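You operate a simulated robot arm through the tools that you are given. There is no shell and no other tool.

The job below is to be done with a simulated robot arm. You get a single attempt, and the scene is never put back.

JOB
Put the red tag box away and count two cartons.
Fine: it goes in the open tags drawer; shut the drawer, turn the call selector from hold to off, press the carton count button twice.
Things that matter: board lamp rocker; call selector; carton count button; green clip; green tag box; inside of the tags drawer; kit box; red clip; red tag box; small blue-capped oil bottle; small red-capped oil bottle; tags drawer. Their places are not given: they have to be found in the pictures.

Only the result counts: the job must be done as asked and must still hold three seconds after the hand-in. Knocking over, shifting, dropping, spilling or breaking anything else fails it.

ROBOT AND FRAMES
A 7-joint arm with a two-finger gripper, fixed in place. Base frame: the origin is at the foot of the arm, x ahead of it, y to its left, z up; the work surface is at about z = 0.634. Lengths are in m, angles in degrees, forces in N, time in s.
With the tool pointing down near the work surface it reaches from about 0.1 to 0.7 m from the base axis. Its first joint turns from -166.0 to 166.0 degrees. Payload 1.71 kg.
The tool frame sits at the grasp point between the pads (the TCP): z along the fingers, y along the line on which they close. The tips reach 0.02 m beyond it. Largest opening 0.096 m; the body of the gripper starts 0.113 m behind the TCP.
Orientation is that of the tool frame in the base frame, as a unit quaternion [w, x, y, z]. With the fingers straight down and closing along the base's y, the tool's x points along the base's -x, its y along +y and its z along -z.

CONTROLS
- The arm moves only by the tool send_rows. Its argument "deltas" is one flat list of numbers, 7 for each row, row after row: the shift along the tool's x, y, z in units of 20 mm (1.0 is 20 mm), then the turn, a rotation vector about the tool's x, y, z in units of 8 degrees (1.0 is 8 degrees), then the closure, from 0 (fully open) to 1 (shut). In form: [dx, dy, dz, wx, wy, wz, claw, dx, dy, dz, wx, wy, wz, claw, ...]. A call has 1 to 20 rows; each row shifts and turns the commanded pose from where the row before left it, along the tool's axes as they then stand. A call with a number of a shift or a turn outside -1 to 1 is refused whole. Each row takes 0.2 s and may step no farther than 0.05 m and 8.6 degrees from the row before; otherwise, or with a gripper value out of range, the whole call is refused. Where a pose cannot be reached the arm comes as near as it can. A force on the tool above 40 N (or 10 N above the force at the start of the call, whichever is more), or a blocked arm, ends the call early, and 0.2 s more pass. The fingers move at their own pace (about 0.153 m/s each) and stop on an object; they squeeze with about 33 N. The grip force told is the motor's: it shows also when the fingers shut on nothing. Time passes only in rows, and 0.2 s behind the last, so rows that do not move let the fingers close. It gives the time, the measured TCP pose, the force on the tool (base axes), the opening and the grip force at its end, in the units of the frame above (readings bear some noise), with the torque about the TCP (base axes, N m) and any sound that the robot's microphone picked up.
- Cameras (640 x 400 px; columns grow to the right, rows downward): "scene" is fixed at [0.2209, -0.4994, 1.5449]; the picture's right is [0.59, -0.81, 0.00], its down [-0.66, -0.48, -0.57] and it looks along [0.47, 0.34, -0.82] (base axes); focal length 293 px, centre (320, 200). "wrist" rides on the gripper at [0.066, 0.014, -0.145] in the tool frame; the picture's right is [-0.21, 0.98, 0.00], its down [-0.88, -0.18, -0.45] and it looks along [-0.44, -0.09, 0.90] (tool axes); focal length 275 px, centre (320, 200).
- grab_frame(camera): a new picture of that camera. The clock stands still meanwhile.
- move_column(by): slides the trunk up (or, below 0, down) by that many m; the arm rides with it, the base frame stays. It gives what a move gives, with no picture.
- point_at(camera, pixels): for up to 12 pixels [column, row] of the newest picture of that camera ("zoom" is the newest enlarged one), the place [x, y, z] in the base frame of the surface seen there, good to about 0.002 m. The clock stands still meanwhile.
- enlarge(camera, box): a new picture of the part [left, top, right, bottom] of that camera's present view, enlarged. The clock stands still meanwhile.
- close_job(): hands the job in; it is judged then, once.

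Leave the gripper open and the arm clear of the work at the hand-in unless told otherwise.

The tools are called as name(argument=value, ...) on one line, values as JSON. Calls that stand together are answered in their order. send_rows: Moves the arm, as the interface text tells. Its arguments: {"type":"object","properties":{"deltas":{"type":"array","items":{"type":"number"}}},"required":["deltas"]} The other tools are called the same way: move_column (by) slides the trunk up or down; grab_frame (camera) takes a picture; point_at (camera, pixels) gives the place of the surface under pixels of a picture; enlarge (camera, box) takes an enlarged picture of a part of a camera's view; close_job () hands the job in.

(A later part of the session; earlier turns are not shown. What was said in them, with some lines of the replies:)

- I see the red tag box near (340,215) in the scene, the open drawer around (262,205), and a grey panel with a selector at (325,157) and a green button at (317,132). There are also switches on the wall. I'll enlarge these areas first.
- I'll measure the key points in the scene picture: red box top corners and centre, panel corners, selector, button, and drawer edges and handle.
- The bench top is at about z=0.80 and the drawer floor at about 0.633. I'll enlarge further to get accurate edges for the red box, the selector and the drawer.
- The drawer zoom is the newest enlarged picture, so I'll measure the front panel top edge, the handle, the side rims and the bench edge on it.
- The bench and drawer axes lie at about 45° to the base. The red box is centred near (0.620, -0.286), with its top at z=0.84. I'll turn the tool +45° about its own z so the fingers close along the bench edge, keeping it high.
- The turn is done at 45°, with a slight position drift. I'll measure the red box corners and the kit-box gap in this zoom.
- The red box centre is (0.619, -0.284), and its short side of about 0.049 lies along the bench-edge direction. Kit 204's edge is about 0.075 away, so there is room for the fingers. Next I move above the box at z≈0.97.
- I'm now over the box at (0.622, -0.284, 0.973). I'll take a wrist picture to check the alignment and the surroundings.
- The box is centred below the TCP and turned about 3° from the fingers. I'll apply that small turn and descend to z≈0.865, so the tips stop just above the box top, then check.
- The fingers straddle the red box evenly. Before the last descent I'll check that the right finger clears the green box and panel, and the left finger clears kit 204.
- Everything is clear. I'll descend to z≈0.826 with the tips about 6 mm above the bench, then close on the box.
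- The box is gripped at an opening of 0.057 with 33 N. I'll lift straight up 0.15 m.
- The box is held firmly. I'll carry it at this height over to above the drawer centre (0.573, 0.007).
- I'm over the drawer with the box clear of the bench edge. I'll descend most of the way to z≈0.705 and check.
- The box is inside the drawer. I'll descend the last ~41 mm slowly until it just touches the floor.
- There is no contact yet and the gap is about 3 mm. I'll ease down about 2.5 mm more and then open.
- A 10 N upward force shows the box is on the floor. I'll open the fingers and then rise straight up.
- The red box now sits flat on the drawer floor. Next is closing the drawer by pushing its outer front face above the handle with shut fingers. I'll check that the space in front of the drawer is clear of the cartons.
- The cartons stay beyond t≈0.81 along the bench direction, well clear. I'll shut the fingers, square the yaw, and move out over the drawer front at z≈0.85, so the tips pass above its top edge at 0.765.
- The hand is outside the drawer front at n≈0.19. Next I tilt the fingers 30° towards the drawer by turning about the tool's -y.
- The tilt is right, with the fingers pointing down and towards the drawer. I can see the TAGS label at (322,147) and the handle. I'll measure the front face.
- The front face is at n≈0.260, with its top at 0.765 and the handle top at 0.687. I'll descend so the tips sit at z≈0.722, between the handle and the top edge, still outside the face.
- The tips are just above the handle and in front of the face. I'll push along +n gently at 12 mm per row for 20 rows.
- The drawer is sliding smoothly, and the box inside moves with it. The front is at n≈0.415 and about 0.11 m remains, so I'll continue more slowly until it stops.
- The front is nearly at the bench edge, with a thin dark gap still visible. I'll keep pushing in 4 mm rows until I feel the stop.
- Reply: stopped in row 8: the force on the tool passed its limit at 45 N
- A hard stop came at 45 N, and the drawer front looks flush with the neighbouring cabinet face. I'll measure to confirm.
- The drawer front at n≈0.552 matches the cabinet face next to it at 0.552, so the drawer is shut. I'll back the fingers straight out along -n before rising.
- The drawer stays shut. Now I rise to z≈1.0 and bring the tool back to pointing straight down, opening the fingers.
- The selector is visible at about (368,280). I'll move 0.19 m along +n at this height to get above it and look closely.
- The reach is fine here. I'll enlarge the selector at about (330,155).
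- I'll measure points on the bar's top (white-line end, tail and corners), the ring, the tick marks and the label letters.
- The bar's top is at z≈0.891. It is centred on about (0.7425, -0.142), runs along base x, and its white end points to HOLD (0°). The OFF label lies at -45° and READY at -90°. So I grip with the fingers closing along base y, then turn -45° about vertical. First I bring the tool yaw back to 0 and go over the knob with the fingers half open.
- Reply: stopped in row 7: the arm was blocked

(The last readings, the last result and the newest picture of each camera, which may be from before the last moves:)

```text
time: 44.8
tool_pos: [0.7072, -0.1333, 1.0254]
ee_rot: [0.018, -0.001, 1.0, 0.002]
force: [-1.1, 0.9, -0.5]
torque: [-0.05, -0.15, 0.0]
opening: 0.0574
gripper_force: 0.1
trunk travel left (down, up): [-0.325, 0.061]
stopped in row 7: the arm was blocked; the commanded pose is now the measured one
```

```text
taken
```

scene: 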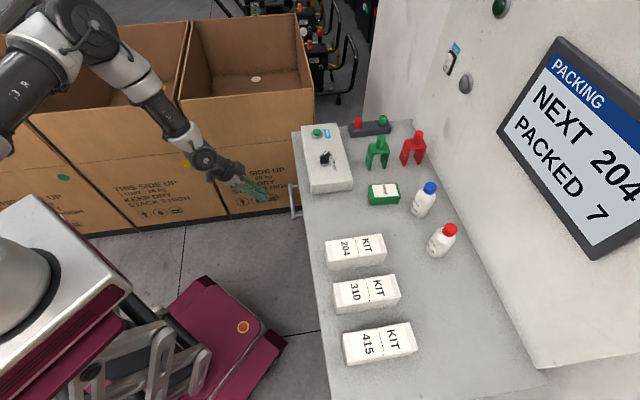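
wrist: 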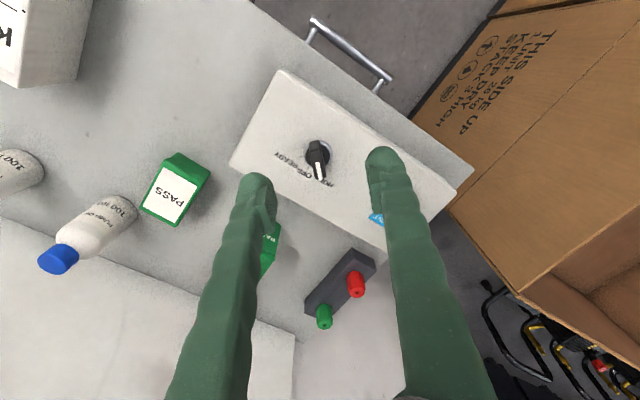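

The arm was blocked in the last translation, which is probably its reach limit at this height. I'll look at the arm's posture in the scene.

grab_frame(camera="scene")

```text
taken
```

scene: 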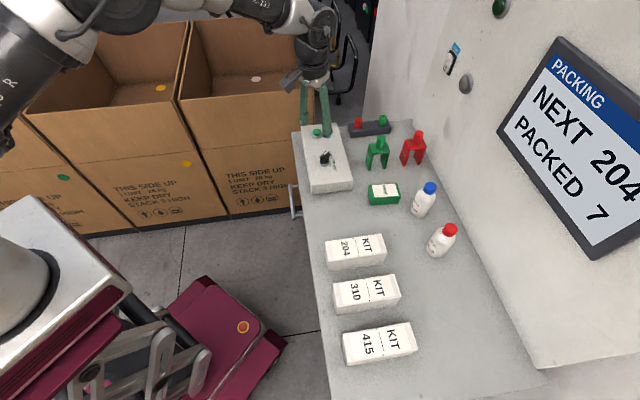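

I'll measure a few points along the arm to judge its shoulder height and stretch.

point_at(camera="scene", pixels=[[10, 80], [40, 50], [100, 12], [140, 8], [200, 3], [260, 10], [300, 15], [316, 30], [318, 70], [5, 120], [10, 240], [305, 80]])

```text
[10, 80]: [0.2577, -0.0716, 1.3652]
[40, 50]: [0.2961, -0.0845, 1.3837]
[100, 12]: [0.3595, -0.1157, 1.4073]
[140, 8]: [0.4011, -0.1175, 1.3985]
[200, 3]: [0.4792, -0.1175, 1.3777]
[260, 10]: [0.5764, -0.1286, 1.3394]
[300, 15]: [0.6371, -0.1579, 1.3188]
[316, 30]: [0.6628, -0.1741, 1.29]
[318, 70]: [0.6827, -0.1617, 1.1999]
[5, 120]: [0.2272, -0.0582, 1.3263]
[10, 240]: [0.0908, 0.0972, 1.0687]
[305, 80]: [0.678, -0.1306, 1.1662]
```

Elbow and wrist look bent enough, so the block may be posture-related rather than contact. I'll test by lowering 40 mm in place; nothing lies below but the panel, 0.15 m down.

send_rows(deltas=[0, 0, 0.5, 0, 0, 0, 0.4, 0, 0, 0.5, 0, 0, 0, 0.4, 0, 0, 0.5, 0, 0, 0, 0.4, 0, 0, 0.5, 0, 0, 0, 0.4, 0, 0, 0, 0, 0, 0, 0.4])

```text
time: 46.0
tool_pos: [0.7103, -0.1332, 0.9808]
ee_rot: [0.017, -0.002, 1.0, 0.002]
force: [0.4, 0.1, 0.1]
torque: [0.03, -0.03, 0.03]
opening: 0.0576
gripper_force: 0.1
trunk travel left (down, up): [-0.325, 0.061]
```

It tracked well lower down. Now I try a small shift toward the knob, +x 16 mm and -y 4 mm, while lowering a little more.

send_rows(deltas=[-0.4, -0.1, 0.4, 0, 0, 0, 0.4, -0.4, -0.1, 0.4, 0, 0, 0, 0.4, 0, 0, 0, 0, 0, 0, 0.4])

```text
time: 46.7
tool_pos: [0.7118, -0.1375, 0.9813]
ee_rot: [0.026, -0.003, 1.0, 0.002]
force: [-1.1, -0.2, -0.4]
torque: [-0.03, -0.12, 0.02]
opening: 0.0576
gripper_force: 0.1
trunk travel left (down, up): [-0.325, 0.061]
stopped in row 3: the arm was blocked; the commanded pose is now the measured one
```

It's blocked again with the tool starting to tilt outward, so the straight-down reach limit is close. I'll tilt the fingers outward by about 17°, which brings the wrist back toward the base; pads on both sides of the bar still work with that tilt. First I back off a little, then tilt.

send_rows(deltas=[0.5, 0, 0, 0, 0, 0, 0.4, 0.5, 0, 0, 0, -0.3, 0, 0.4, 0, 0, 0, 0, -0.6, 0, 0.4, 0, 0, 0, 0, -0.6, 0, 0.4, 0, 0, 0, 0, -0.6, 0, 0.4, 0, 0, 0, 0, 0, 0, 0.4])

```text
time: 48.1
tool_pos: [0.6947, -0.1379, 0.9765]
ee_rot: [0.17, -0.001, 0.985, 0.002]
force: [0.2, 0.1, 0.3]
torque: [0.02, -0.02, -0.02]
opening: 0.0575
gripper_force: 0.1
trunk travel left (down, up): [-0.325, 0.061]
```

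Tilted about 20° outward and tracking fine. Next I move to just above the knob at (0.739, -0.142, 0.93) and look.

send_rows(deltas=[-0.3275, -0.049, 0.7325, 0, 0, 0, 0.4, -0.3275, -0.049, 0.7325, 0, 0, 0, 0.4, -0.3275, -0.049, 0.7325, 0, 0, 0, 0.4, -0.3275, -0.049, 0.7325, 0, 0, 0, 0.4, 0, 0, 0, 0, 0, 0, 0.4])

grab_frame(camera="wrist")

```text
time: 49.3
tool_pos: [0.7389, -0.1412, 0.9298]
ee_rot: [0.17, -0.002, 0.985, 0.002]
force: [-0.3, 0.3, 0.3]
torque: [0.0, 0.01, 0.0]
opening: 0.0576
gripper_force: 0.1
trunk travel left (down, up): [-0.325, 0.061]
```

```text
taken
```

wrist: 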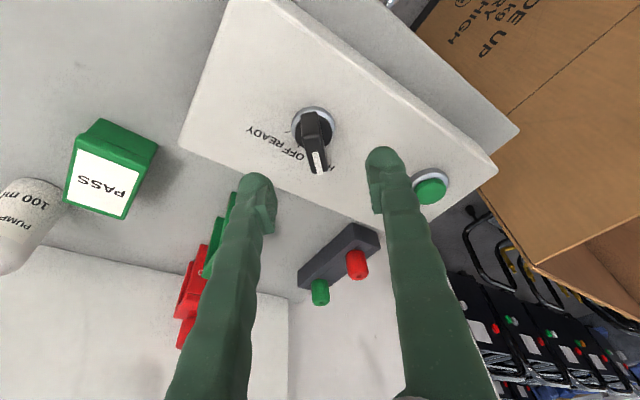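

I'm right at the planned pose. I'll enlarge the knob at about (315,140) to recheck its centre and bar angle.

enlarge(camera="wrist", box=[265, 95, 365, 185])

```text
4.44 times, centred on (315, 140) of wrist
```

zoom: 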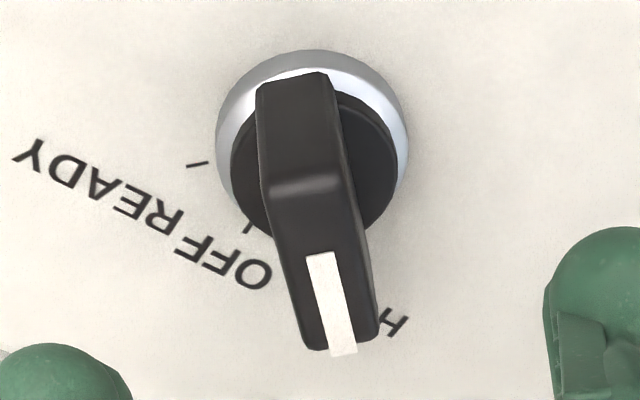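

point_at(camera="zoom", pixels=[[260, 85], [330, 80], [270, 190], [340, 185], [305, 345], [375, 335], [343, 350], [320, 258], [225, 140], [405, 140], [312, 52], [305, 230]])

```text
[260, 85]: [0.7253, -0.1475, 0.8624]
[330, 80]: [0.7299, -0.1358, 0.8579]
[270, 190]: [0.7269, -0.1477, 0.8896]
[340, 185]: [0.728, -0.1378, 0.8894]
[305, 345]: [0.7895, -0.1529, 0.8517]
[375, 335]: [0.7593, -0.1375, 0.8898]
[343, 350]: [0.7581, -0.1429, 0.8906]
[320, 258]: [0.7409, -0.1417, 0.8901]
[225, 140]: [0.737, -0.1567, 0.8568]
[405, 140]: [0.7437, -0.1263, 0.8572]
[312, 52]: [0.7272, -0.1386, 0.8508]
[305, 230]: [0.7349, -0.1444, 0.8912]
```

The bar is confirmed along base x, centred on (0.743, -0.1425), 10 mm thick, spanning z 0.862–0.891. I'll descend vertically to TCP z≈0.891 and then close gently on it.

send_rows(deltas=[0.218, -0.02, 0.612, 0, 0, 0, 0.4, 0.218, -0.02, 0.612, 0, 0, 0, 0.4, 0.218, -0.02, 0.612, 0, 0, 0, 0.4, 0, 0, 0, 0, 0, 0, 0.4])

grab_frame(camera="wrist")

```text
time: 50.3
tool_pos: [0.7372, -0.1433, 0.892]
ee_rot: [0.17, -0.001, 0.985, 0.001]
force: [0.8, 0.2, -0.3]
torque: [0.0, -0.01, -0.03]
opening: 0.0578
gripper_force: 0.0
trunk travel left (down, up): [-0.325, 0.061]
```

```text
taken
```

wrist: 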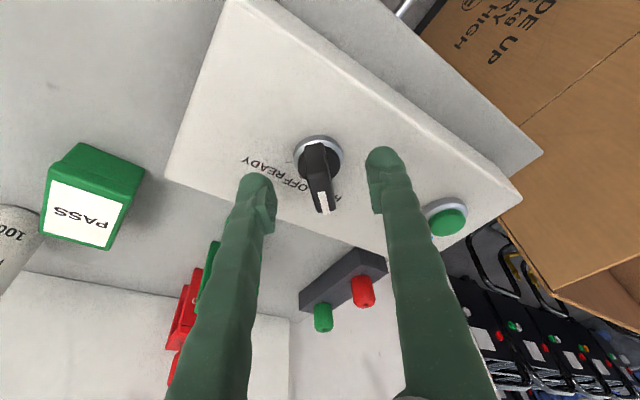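

The fingers straddle the bar evenly with no contact. Closing now.

send_rows(deltas=[0, 0, 0, 0, 0, 0, 0.7, 0, 0, 0, 0, 0, 0, 1, 0, 0, 0, 0, 0, 0, 1, 0, 0, 0, 0, 0, 0, 1])

grab_frame(camera="wrist")

```text
time: 51.3
tool_pos: [0.7384, -0.1424, 0.8908]
ee_rot: [0.17, -0.002, 0.985, 0.002]
force: [-0.4, 2.4, -0.3]
torque: [0.05, -0.03, -0.02]
opening: 0.0119
gripper_force: 35.3
trunk travel left (down, up): [-0.325, 0.061]
```

```text
taken
```

wrist: 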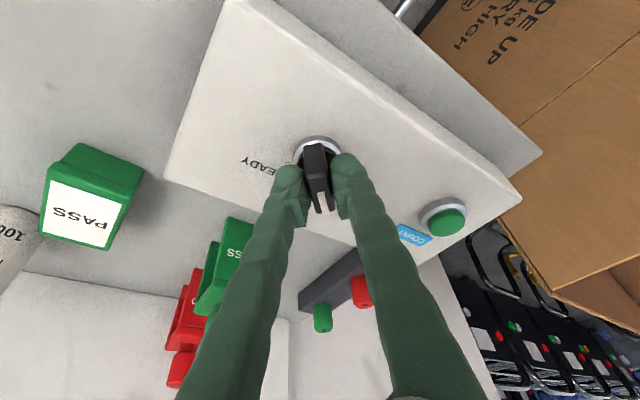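

The bar is gripped at an opening of 0.012 with little side force. Now I turn 45° clockwise, seen from above, about the vertical through the knob in 5° rows, keeping the knob axis fixed.

send_rows(deltas=[0, 0.018, 0, 0.209, 0, 0.589, 1, 0, 0.018, 0, 0.209, 0, 0.589, 1, 0, 0.018, 0, 0.209, 0, 0.589, 1, 0, 0.018, 0, 0.209, 0, 0.589, 1, 0, 0.018, 0, 0.209, 0, 0.589, 1, 0, 0.018, 0, 0.209, 0, 0.589, 1, 0, 0.018, 0, 0.209, 0, 0.589, 1, 0, 0.018, 0, 0.209, 0, 0.589, 1, 0, 0.018, 0, 0.209, 0, 0.589, 1, 0, 0, 0, 0, 0, 0, 1])

grab_frame(camera="wrist")

```text
time: 53.5
tool_pos: [0.74, -0.138, 0.891]
ee_rot: [0.157, 0.377, 0.911, -0.063]
force: [-2.8, 4.0, 4.4]
torque: [0.06, 0.03, -0.02]
opening: 0.0119
gripper_force: 34.8
trunk travel left (down, up): [-0.325, 0.061]
```

```text
taken
```

wrist: 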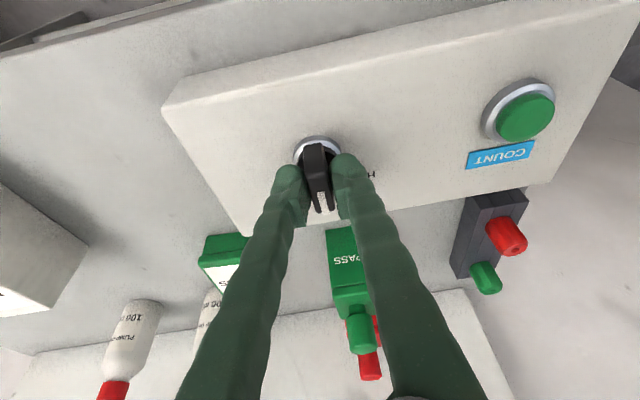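

The bar turned with the fingers, and yaw is now 45°. I'll open the fingers and see where the selector rests.

send_rows(deltas=[0, 0, 0, 0, 0, 0, 0.8, 0, 0, 0, 0, 0, 0, 0.4, 0, 0, 0, 0, 0, 0, 0.4])

enlarge(camera="wrist", box=[265, 95, 405, 225])

```text
time: 54.3
tool_pos: [0.7391, -0.1384, 0.8902]
ee_rot: [0.156, 0.376, 0.911, -0.063]
force: [0.0, 0.5, -0.4]
torque: [-0.01, -0.01, -0.01]
opening: 0.0578
gripper_force: 0.1
trunk travel left (down, up): [-0.325, 0.061]
```

```text
3.08 times, centred on (335, 160) of wrist
```

zoom: 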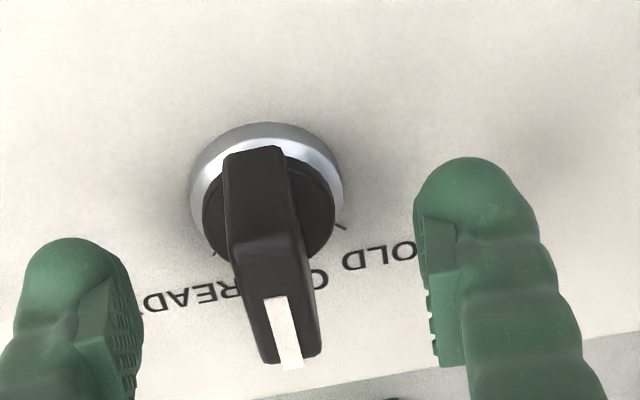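

The HOLD tick at (342,226) and READY tick at (215,250) are visible on either side, and the bar covers the OFF tick, so it points at OFF. I'll rise straight up 0.1 m and recheck.

send_rows(deltas=[-0.335, 0, -0.942, 0, 0, 0, 0.4, -0.335, 0, -0.942, 0, 0, 0, 0.4, -0.335, 0, -0.942, 0, 0, 0, 0.4, -0.335, 0, -0.942, 0, 0, 0, 0.4, -0.335, 0, -0.942, 0, 0, 0, 0.4, 0, 0, 0, 0, 0, 0, 0.4])

enlarge(camera="wrist", box=[240, 60, 540, 240])

grab_frame(camera="scene")

```text
time: 55.7
tool_pos: [0.7401, -0.1381, 0.9906]
ee_rot: [0.155, 0.375, 0.912, -0.062]
force: [0.0, 0.4, 0.4]
torque: [0.0, 0.01, 0.0]
opening: 0.0574
gripper_force: 0.0
trunk travel left (down, up): [-0.325, 0.061]
```

```text
2.13 times, centred on (390, 150) of wrist
```

zoom: 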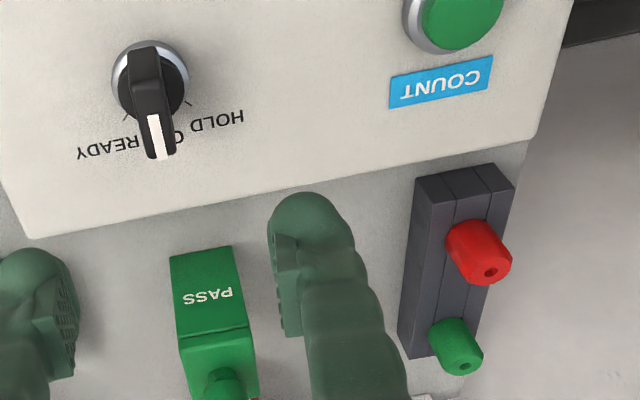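

```text
taken
```

scene: 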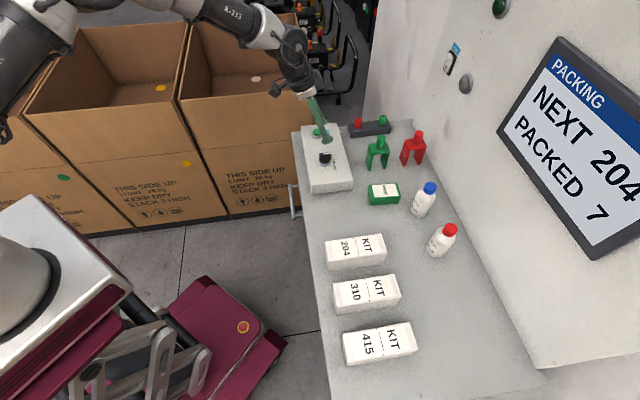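

The selector shows OFF. I'll measure the bar direction and the button's centre in this zoom.

point_at(camera="zoom", pixels=[[158, 155], [153, 120], [137, 85], [160, 85], [462, 15], [440, 20], [490, 10], [465, 40], [415, 30], [440, 90], [150, 80], [575, 10]])

enlarge(camera="wrist", box=[400, 20, 500, 110])

```text
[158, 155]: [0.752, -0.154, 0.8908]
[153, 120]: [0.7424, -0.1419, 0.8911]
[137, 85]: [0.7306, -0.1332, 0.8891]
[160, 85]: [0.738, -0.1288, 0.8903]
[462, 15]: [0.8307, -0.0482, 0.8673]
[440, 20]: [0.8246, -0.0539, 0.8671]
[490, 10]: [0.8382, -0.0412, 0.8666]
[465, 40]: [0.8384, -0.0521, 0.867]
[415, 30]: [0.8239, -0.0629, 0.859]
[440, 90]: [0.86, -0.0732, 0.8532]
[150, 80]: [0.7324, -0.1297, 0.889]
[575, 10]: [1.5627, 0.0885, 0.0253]
```

```text
4.44 times, centred on (450, 65) of wrist
```

zoom: 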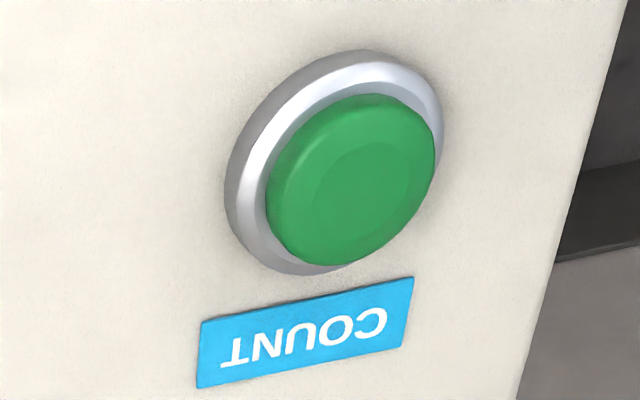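

The bar direction reads about -47° to -52°, which matches the OFF tick as measured the same way. I'll double-check from the scene camera with a zoom on the panel.

enlarge(camera="scene", box=[300, 115, 360, 195])

enlarge(camera="wrist", box=[270, 70, 370, 140])

```text
5.00 times, centred on (330, 155) of scene
```

zoom: 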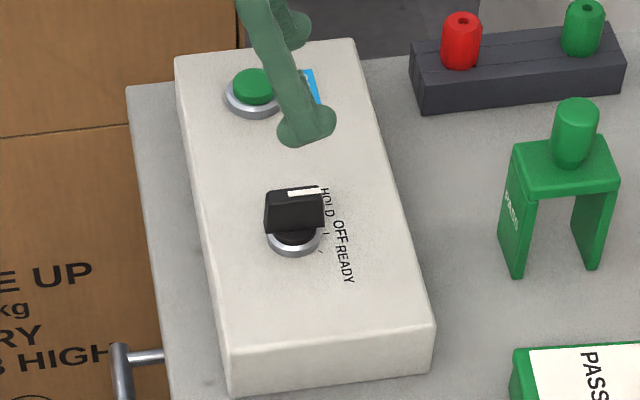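

```text
5.71 times, centred on (320, 105) of wrist
```

zoom: 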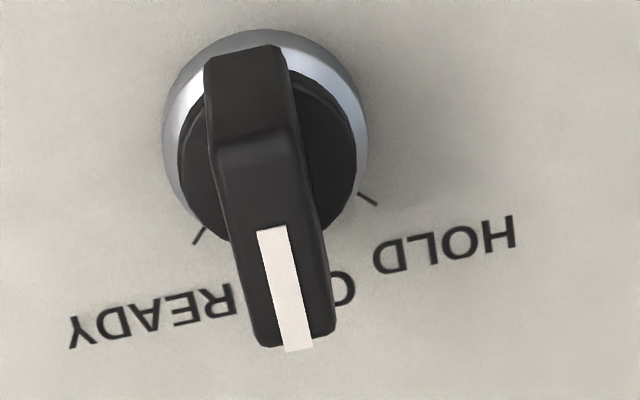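

The bar lies square across the panel, pointing at OFF between the HOLD and READY ticks. Now the button. I'll take a fresh wrist frame and measure the cap centre.

grab_frame(camera="wrist")

enlarge(camera="wrist", box=[400, 20, 500, 110])

point_at(camera="zoom", pixels=[[350, 180], [268, 195], [433, 165], [390, 97], [320, 262], [370, 180], [330, 190], [235, 190], [440, 130], [365, 55], [310, 265], [150, 150]])

```text
taken
```

wrist: 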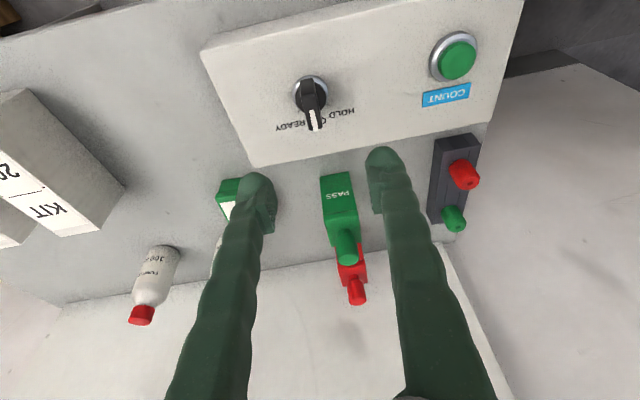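

```text
4.44 times, centred on (450, 65) of wrist
```

zoom: 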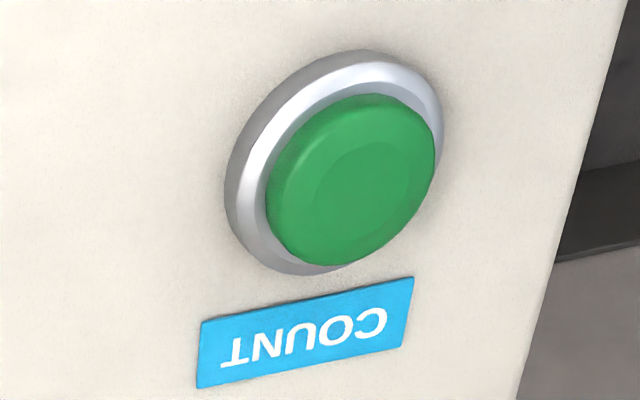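

```text
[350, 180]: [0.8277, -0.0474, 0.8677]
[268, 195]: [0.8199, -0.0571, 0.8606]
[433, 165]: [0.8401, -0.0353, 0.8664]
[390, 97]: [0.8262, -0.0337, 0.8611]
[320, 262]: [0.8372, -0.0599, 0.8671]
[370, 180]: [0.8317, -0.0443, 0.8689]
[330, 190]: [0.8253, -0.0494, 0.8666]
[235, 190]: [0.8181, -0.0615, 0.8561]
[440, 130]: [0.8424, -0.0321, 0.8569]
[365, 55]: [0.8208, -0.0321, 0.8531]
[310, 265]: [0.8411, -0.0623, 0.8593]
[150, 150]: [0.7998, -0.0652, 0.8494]
```

The button cap is centred at (0.8305, -0.047), with its top at z≈0.8675. It is 0.83 m out, so I'll turn the tool yaw back to 0 about vertical, tilt further outward to about 35°, and shut the fingers, all at z≈0.99.

send_rows(deltas=[0, 0, 0, -0.314, 0, -0.883, 1, 0, 0, 0, -0.314, 0, -0.883, 1, 0, 0, 0, -0.314, 0, -0.883, 1, 0, 0, 0, -0.314, 0, -0.883, 1, 0, 0, 0, -0.314, 0, -0.883, 1, 0, 0, 0, -0.314, 0, -0.883, 1, 0, 0, 0, 0, -0.65, 0, 1, 0, 0, 0, 0, -0.65, 0, 1, 0, 0, 0, 0, -0.65, 0, 1, 0, 0, 0, 0, 0, 0, 1])

grab_frame(camera="wrist")

```text
time: 57.9
tool_pos: [0.739, -0.1389, 0.9911]
ee_rot: [0.302, -0.001, 0.953, 0.003]
force: [-0.4, -0.5, -0.3]
torque: [-0.07, 0.0, -0.02]
opening: 0.0001
gripper_force: 29.6
trunk travel left (down, up): [-0.325, 0.061]
```

```text
taken
```

wrist: 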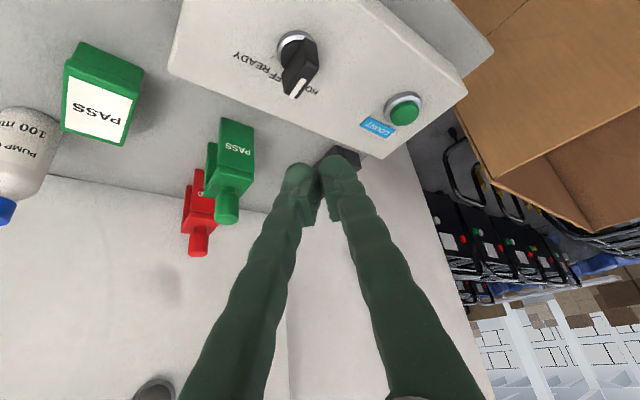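

Tracking is fine at a 35° tilt. Next I move the shut fingertips over the button, with the lowest tip point about 35 mm above the cap.

send_rows(deltas=[-0.227, 0.656, 0.7375, 0, 0, 0, 1, -0.227, 0.656, 0.7375, 0, 0, 0, 1, -0.227, 0.656, 0.7375, 0, 0, 0, 1, -0.227, 0.656, 0.7375, 0, 0, 0, 1, -0.227, 0.656, 0.7375, 0, 0, 0, 1, -0.227, 0.656, 0.7375, 0, 0, 0, 1, -0.227, 0.656, 0.7375, 0, 0, 0, 1, 0, 0, 0, 0, 0, 0, 1])

grab_frame(camera="wrist")

grab_frame(camera="scene")

```text
time: 59.7
tool_pos: [0.8249, -0.0477, 0.9241]
ee_rot: [0.301, -0.002, 0.954, 0.003]
force: [-1.0, -0.6, 0.3]
torque: [-0.04, 0.04, 0.0]
opening: 0.0
gripper_force: 29.3
trunk travel left (down, up): [-0.325, 0.061]
```

```text
taken
```

wrist: 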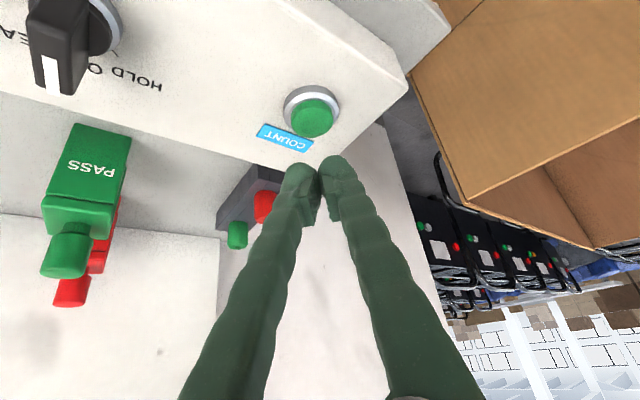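

```text
taken
```

scene: 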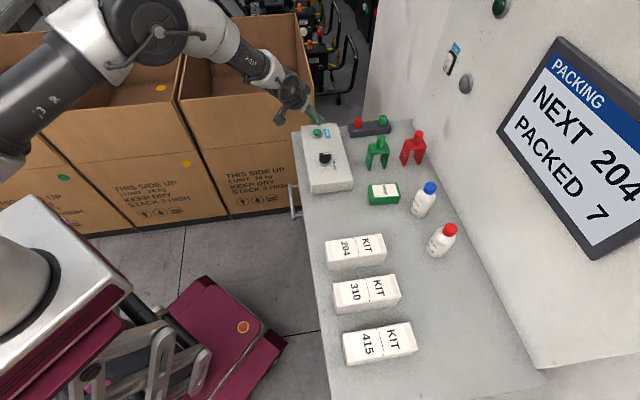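

I'm at (0.825, -0.048, 0.924), as planned. I'll reconfirm the button position from this closer view.

point_at(camera="wrist", pixels=[[312, 117], [293, 118], [331, 117], [312, 102], [313, 134], [286, 105], [338, 105]])

enlarge(camera="scene", box=[280, 70, 360, 150])

```text
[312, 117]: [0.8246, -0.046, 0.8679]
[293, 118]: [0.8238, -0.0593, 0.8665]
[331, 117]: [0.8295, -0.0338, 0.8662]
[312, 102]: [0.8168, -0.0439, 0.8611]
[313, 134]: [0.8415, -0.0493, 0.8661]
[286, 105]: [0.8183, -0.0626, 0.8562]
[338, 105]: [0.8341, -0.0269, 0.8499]
```

```text
5.00 times, centred on (320, 110) of scene
```

zoom: 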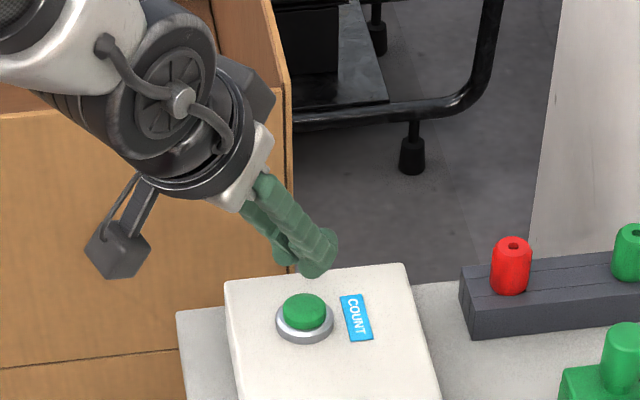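

The button position is confirmed. I'll lower vertically about 30 mm to just above the cap.

send_rows(deltas=[0.288, 0, 0.4085, 0, 0, 0, 1, 0.288, 0, 0.4085, 0, 0, 0, 1, 0.288, 0, 0.4085, 0, 0, 0, 1, 0, 0, 0, 0, 0, 0, 1])

enlarge(camera="scene", box=[290, 90, 350, 150])

enlarge(camera="wrist", box=[260, 80, 380, 220])

```text
time: 60.7
tool_pos: [0.8249, -0.0478, 0.8943]
ee_rot: [0.301, -0.001, 0.954, 0.002]
force: [0.1, 0.7, 0.8]
torque: [0.02, -0.02, -0.03]
opening: 0.0
gripper_force: 29.8
trunk travel left (down, up): [-0.325, 0.061]
```

```text
6.67 times, centred on (320, 120) of scene
```

zoom: 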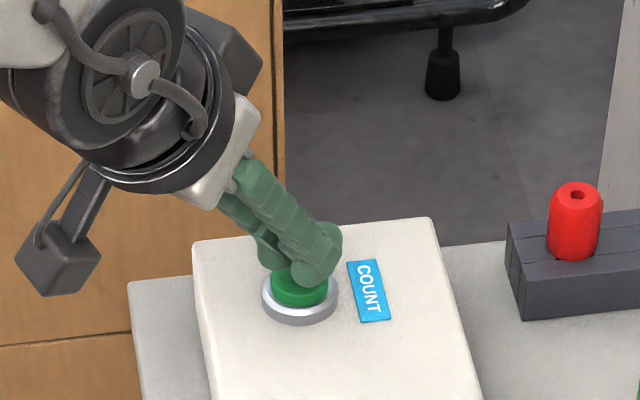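

```text
2.86 times, centred on (320, 150) of wrist
```

zoom: 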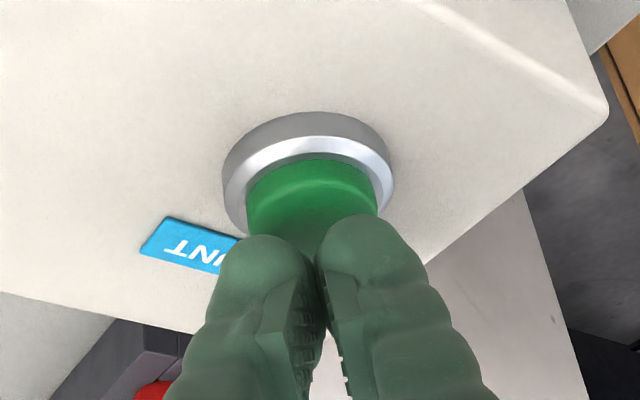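

The fingertips are right over the cap. Pressing down 6 mm in 2 mm rows first to find contact.

send_rows(deltas=[0.0576, 0, 0.0817, 0, 0, 0, 1, 0.0576, 0, 0.0817, 0, 0, 0, 1, 0.0576, 0, 0.0817, 0, 0, 0, 1])

enlarge(camera="scene", box=[290, 90, 350, 150])

grab_frame(camera="scene")

```text
time: 61.5
tool_pos: [0.8253, -0.0479, 0.8889]
ee_rot: [0.302, -0.001, 0.953, 0.004]
force: [0.3, 0.1, -0.7]
torque: [-0.01, 0.01, -0.03]
opening: 0.0
gripper_force: 29.5
trunk travel left (down, up): [-0.325, 0.061]
```

```text
6.67 times, centred on (320, 120) of scene
```

zoom: 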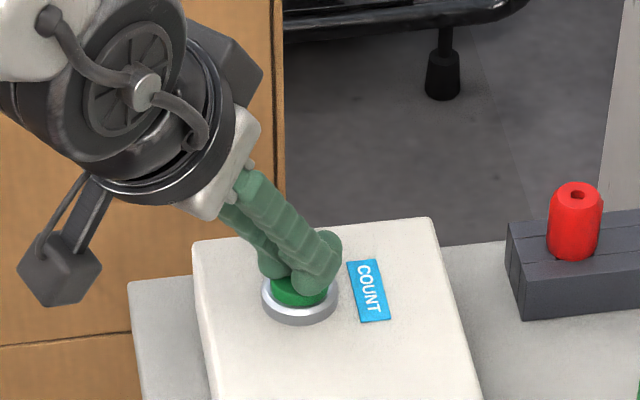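

```text
taken
```

scene: 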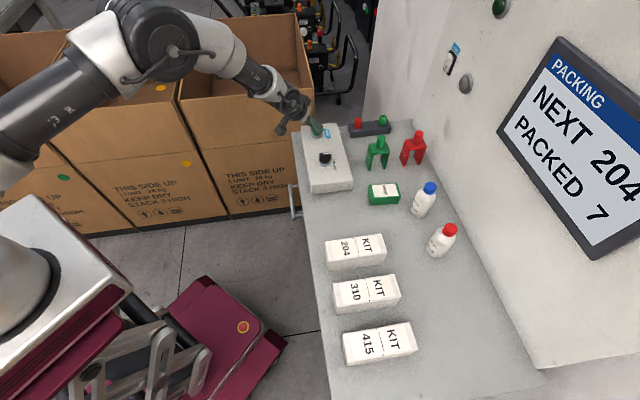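

No contact force yet and the counter still shows 7. Continuing down in 1.5 mm rows.

send_rows(deltas=[0.0432, 0, 0.0613, 0, 0, 0, 1, 0.0432, 0, 0.0613, 0, 0, 0, 1, 0.0432, 0, 0.0613, 0, 0, 0, 1])

grab_frame(camera="scene")

```text
time: 62.3
tool_pos: [0.8241, -0.0468, 0.8836]
ee_rot: [0.303, -0.001, 0.953, 0.001]
force: [0.9, -1.0, 2.2]
torque: [-0.02, -0.04, 0.04]
opening: 0.0061
gripper_force: 28.9
trunk travel left (down, up): [-0.325, 0.061]
heard: click
```

```text
taken
```

scene: 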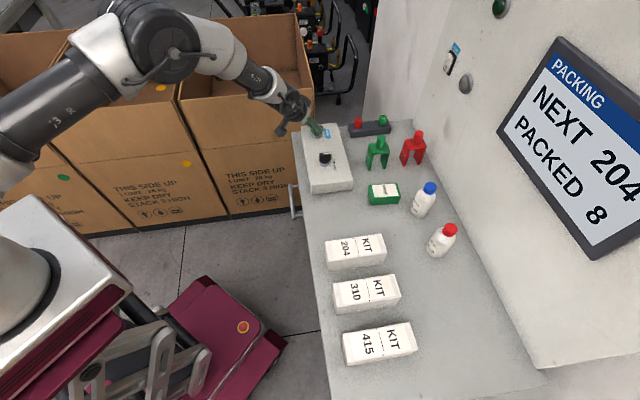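

A click was heard and the board shows PACKED 8. Now I rise 16 mm to release the button fully, and check for a stray count.

send_rows(deltas=[-0.115, 0, -0.163, 0, 0, 0, 1, -0.115, 0, -0.163, 0, 0, 0, 1, -0.115, 0, -0.163, 0, 0, 0, 1, -0.115, 0, -0.163, 0, 0, 0, 1, 0, 0, 0, 0, 0, 0, 1, 0, 0, 0, 0, 0, 0, 1])

grab_frame(camera="scene")

enlarge(camera="wrist", box=[260, 80, 380, 220])

```text
time: 63.7
tool_pos: [0.8231, -0.0466, 0.9017]
ee_rot: [0.302, -0.001, 0.953, 0.003]
force: [0.9, 0.3, -0.2]
torque: [-0.01, -0.01, 0.01]
opening: 0.0
gripper_force: 29.0
trunk travel left (down, up): [-0.325, 0.061]
```

```text
taken
```

scene: 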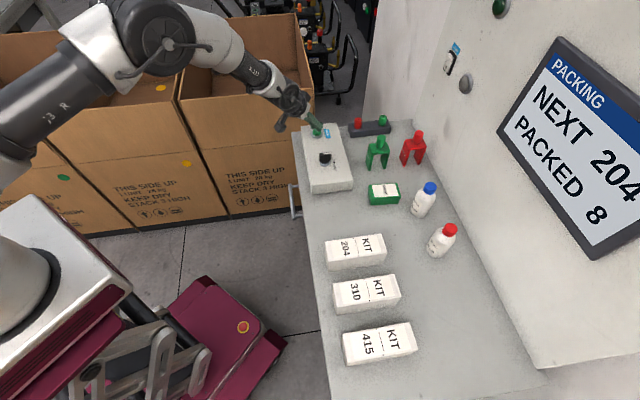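

```text
2.86 times, centred on (320, 150) of wrist
```

zoom: 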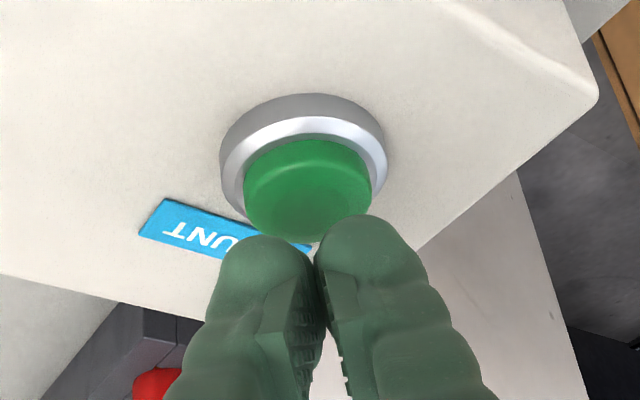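

It's still 8 and the button is released. Second press: the same descent of 18 mm, ending in 1.5 mm rows.

send_rows(deltas=[0.115, 0, 0.163, 0, 0, 0, 1, 0.115, 0, 0.163, 0, 0, 0, 1, 0.115, 0, 0.163, 0, 0, 0, 1, 0.0432, 0, 0.0613, 0, 0, 0, 1, 0.0432, 0, 0.0613, 0, 0, 0, 1, 0.0432, 0, 0.0613, 0, 0, 0, 1, 0.0432, 0, 0.0613, 0, 0, 0, 1])

grab_frame(camera="scene")

```text
time: 65.3
tool_pos: [0.8253, -0.0466, 0.8822]
ee_rot: [0.303, -0.001, 0.953, 0.002]
force: [0.2, 0.6, 4.4]
torque: [0.02, -0.03, 0.01]
opening: 0.0057
gripper_force: 29.3
trunk travel left (down, up): [-0.325, 0.061]
heard: click
```

```text
taken
```

scene: 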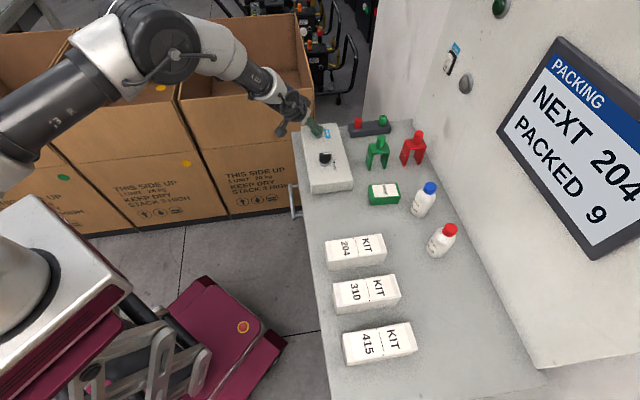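

A click, and the board shows PACKED 9. I'll rise straight up off the button, then retreat toward the base, and open the gripper once clear.

send_rows(deltas=[-0.115, 0, -0.163, 0, 0, 0, 1, -0.115, 0, -0.163, 0, 0, 0, 1, -0.115, 0, -0.163, 0, 0, 0, 1, -0.432, 0, -0.613, 0, 0, 0, 1, -0.432, 0, -0.613, 0, 0, 0, 1, -0.432, 0, -0.613, 0, 0, 0, 1, -0.432, 0, -0.613, 0, 0, 0, 1, -0.432, 0, -0.613, 0, 0, 0, 1, 0.817, 0, -0.576, 0, 0, 0, 1, 0.817, 0, -0.576, 0, 0, 0, 1, 0.817, 0, -0.576, 0, 0, 0, 1, 0.817, 0, -0.576, 0, 0, 0, 1, 0.817, 0, -0.576, 0, 0, 0, 1, 0.817, 0, -0.576, 0, 0, 0, 1, 0.817, 0, -0.576, 0, 0, 0, 1, 0.817, 0, -0.576, 0, 0, 0, 0.5, 0.817, 0, -0.576, 0, 0, 0, 0, 0.817, 0, -0.576, 0, 0, 0, 0, 0, 0, 0, 0, 0, 0, 0])

grab_frame(camera="scene")

grab_frame(camera="wrist")

```text
time: 69.3
tool_pos: [0.6234, -0.0477, 0.9698]
ee_rot: [0.302, 0.0, 0.953, 0.002]
force: [-0.7, -0.3, 0.4]
torque: [-0.04, 0.02, -0.05]
opening: 0.0958
gripper_force: 0.0
trunk travel left (down, up): [-0.325, 0.061]
```

```text
taken
```

scene: 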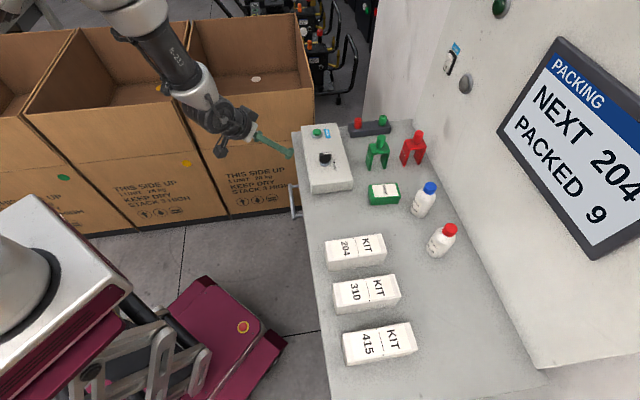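

```text
taken
```

wrist: 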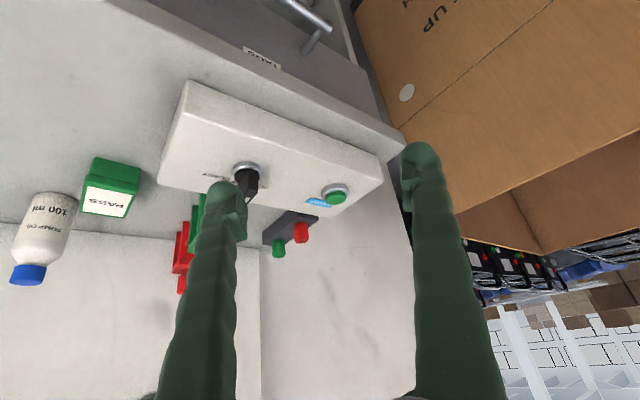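

PACKED 9 holds and the gripper is open. I'll verify the drawer is still flush and the selector still at OFF, with a zoom and measurements.

point_at(camera="wrist", pixels=[[230, 25], [330, 75], [150, 10], [262, 57], [290, 45], [360, 100]])

enlarge(camera="scene", box=[270, 115, 370, 235])

enlarge(camera="scene", box=[420, 0, 640, 140])

```text
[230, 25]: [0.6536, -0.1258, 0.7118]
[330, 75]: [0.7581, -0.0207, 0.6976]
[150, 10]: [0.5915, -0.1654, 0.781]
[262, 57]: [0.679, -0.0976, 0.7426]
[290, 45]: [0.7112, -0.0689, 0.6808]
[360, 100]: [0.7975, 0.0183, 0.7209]
```

```text
3.33 times, centred on (320, 175) of scene
```

zoom: 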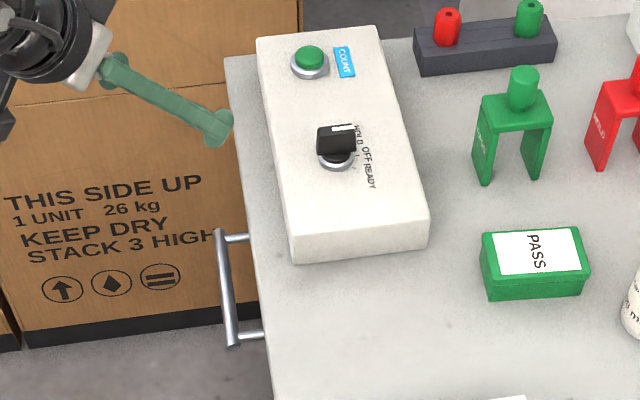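

```text
2.86 times, centred on (530, 70) of scene
```

zoom: 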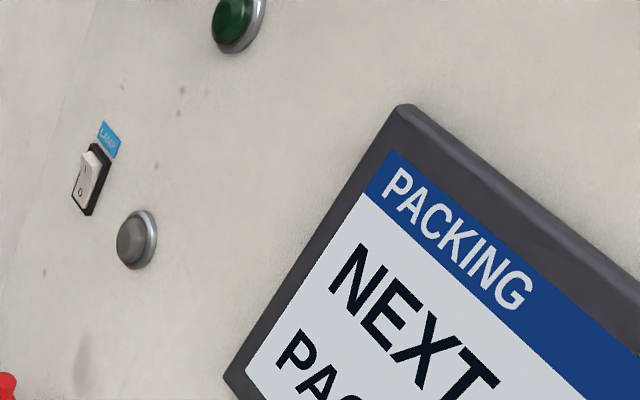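

The drawer front is still flush at n≈0.551, the selector is at OFF, the count is 9, and nothing else has moved. I'll draw the arm further back and up before handing in.

send_rows(deltas=[0.385, 0, -1, 0, 0, 0, 0, 0.385, 0, -1, 0, 0, 0, 0, 0.385, 0, -1, 0, 0, 0, 0, 0.385, 0, -1, 0, 0, 0, 0, 0.385, 0, -1, 0, 0, 0, 0, 0, 0, 0, 0, 0, 0, 0, 0, 0, 0, 0, 0, 0, 0])

grab_frame(camera="scene")

```text
time: 70.9
tool_pos: [0.535, -0.0477, 1.0292]
ee_rot: [0.302, -0.001, 0.953, 0.003]
force: [-0.6, -1.1, -0.9]
torque: [0.03, -0.01, 0.0]
opening: 0.0957
gripper_force: 0.1
trunk travel left (down, up): [-0.325, 0.061]
```

```text
taken
```

scene: 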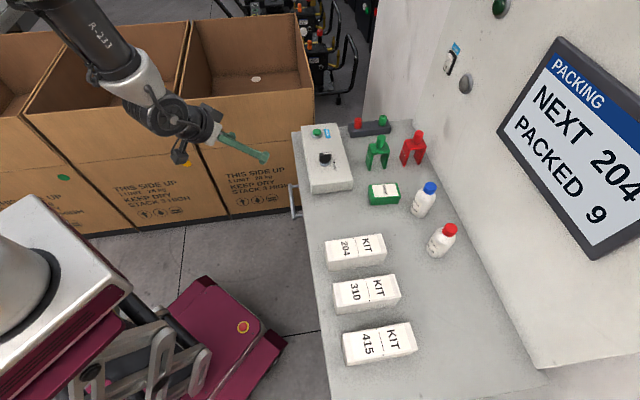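

Everything is in place: the red tag box is in the shut drawer, the selector is at OFF, and the count has gone from 7 to 9. The arm is clear with the gripper open, so I'm handing in.

close_job()

```text
The job is handed in.
```

The job is done and handed in:

- **Red tag box:** it sits flat on the floor of the tags drawer. The drawer is shut, and its front measured flush with the cabinet face.
- **Call selector:** turned from hold to off. The pointer sits between the HOLD and READY ticks.
- **Carton count button:** pressed twice. I heard one click per press, and the board went from PACKED 7 to PACKED 9.

In the last picture nothing else on the bench had moved. The gripper was open and the arm was clear of the work.
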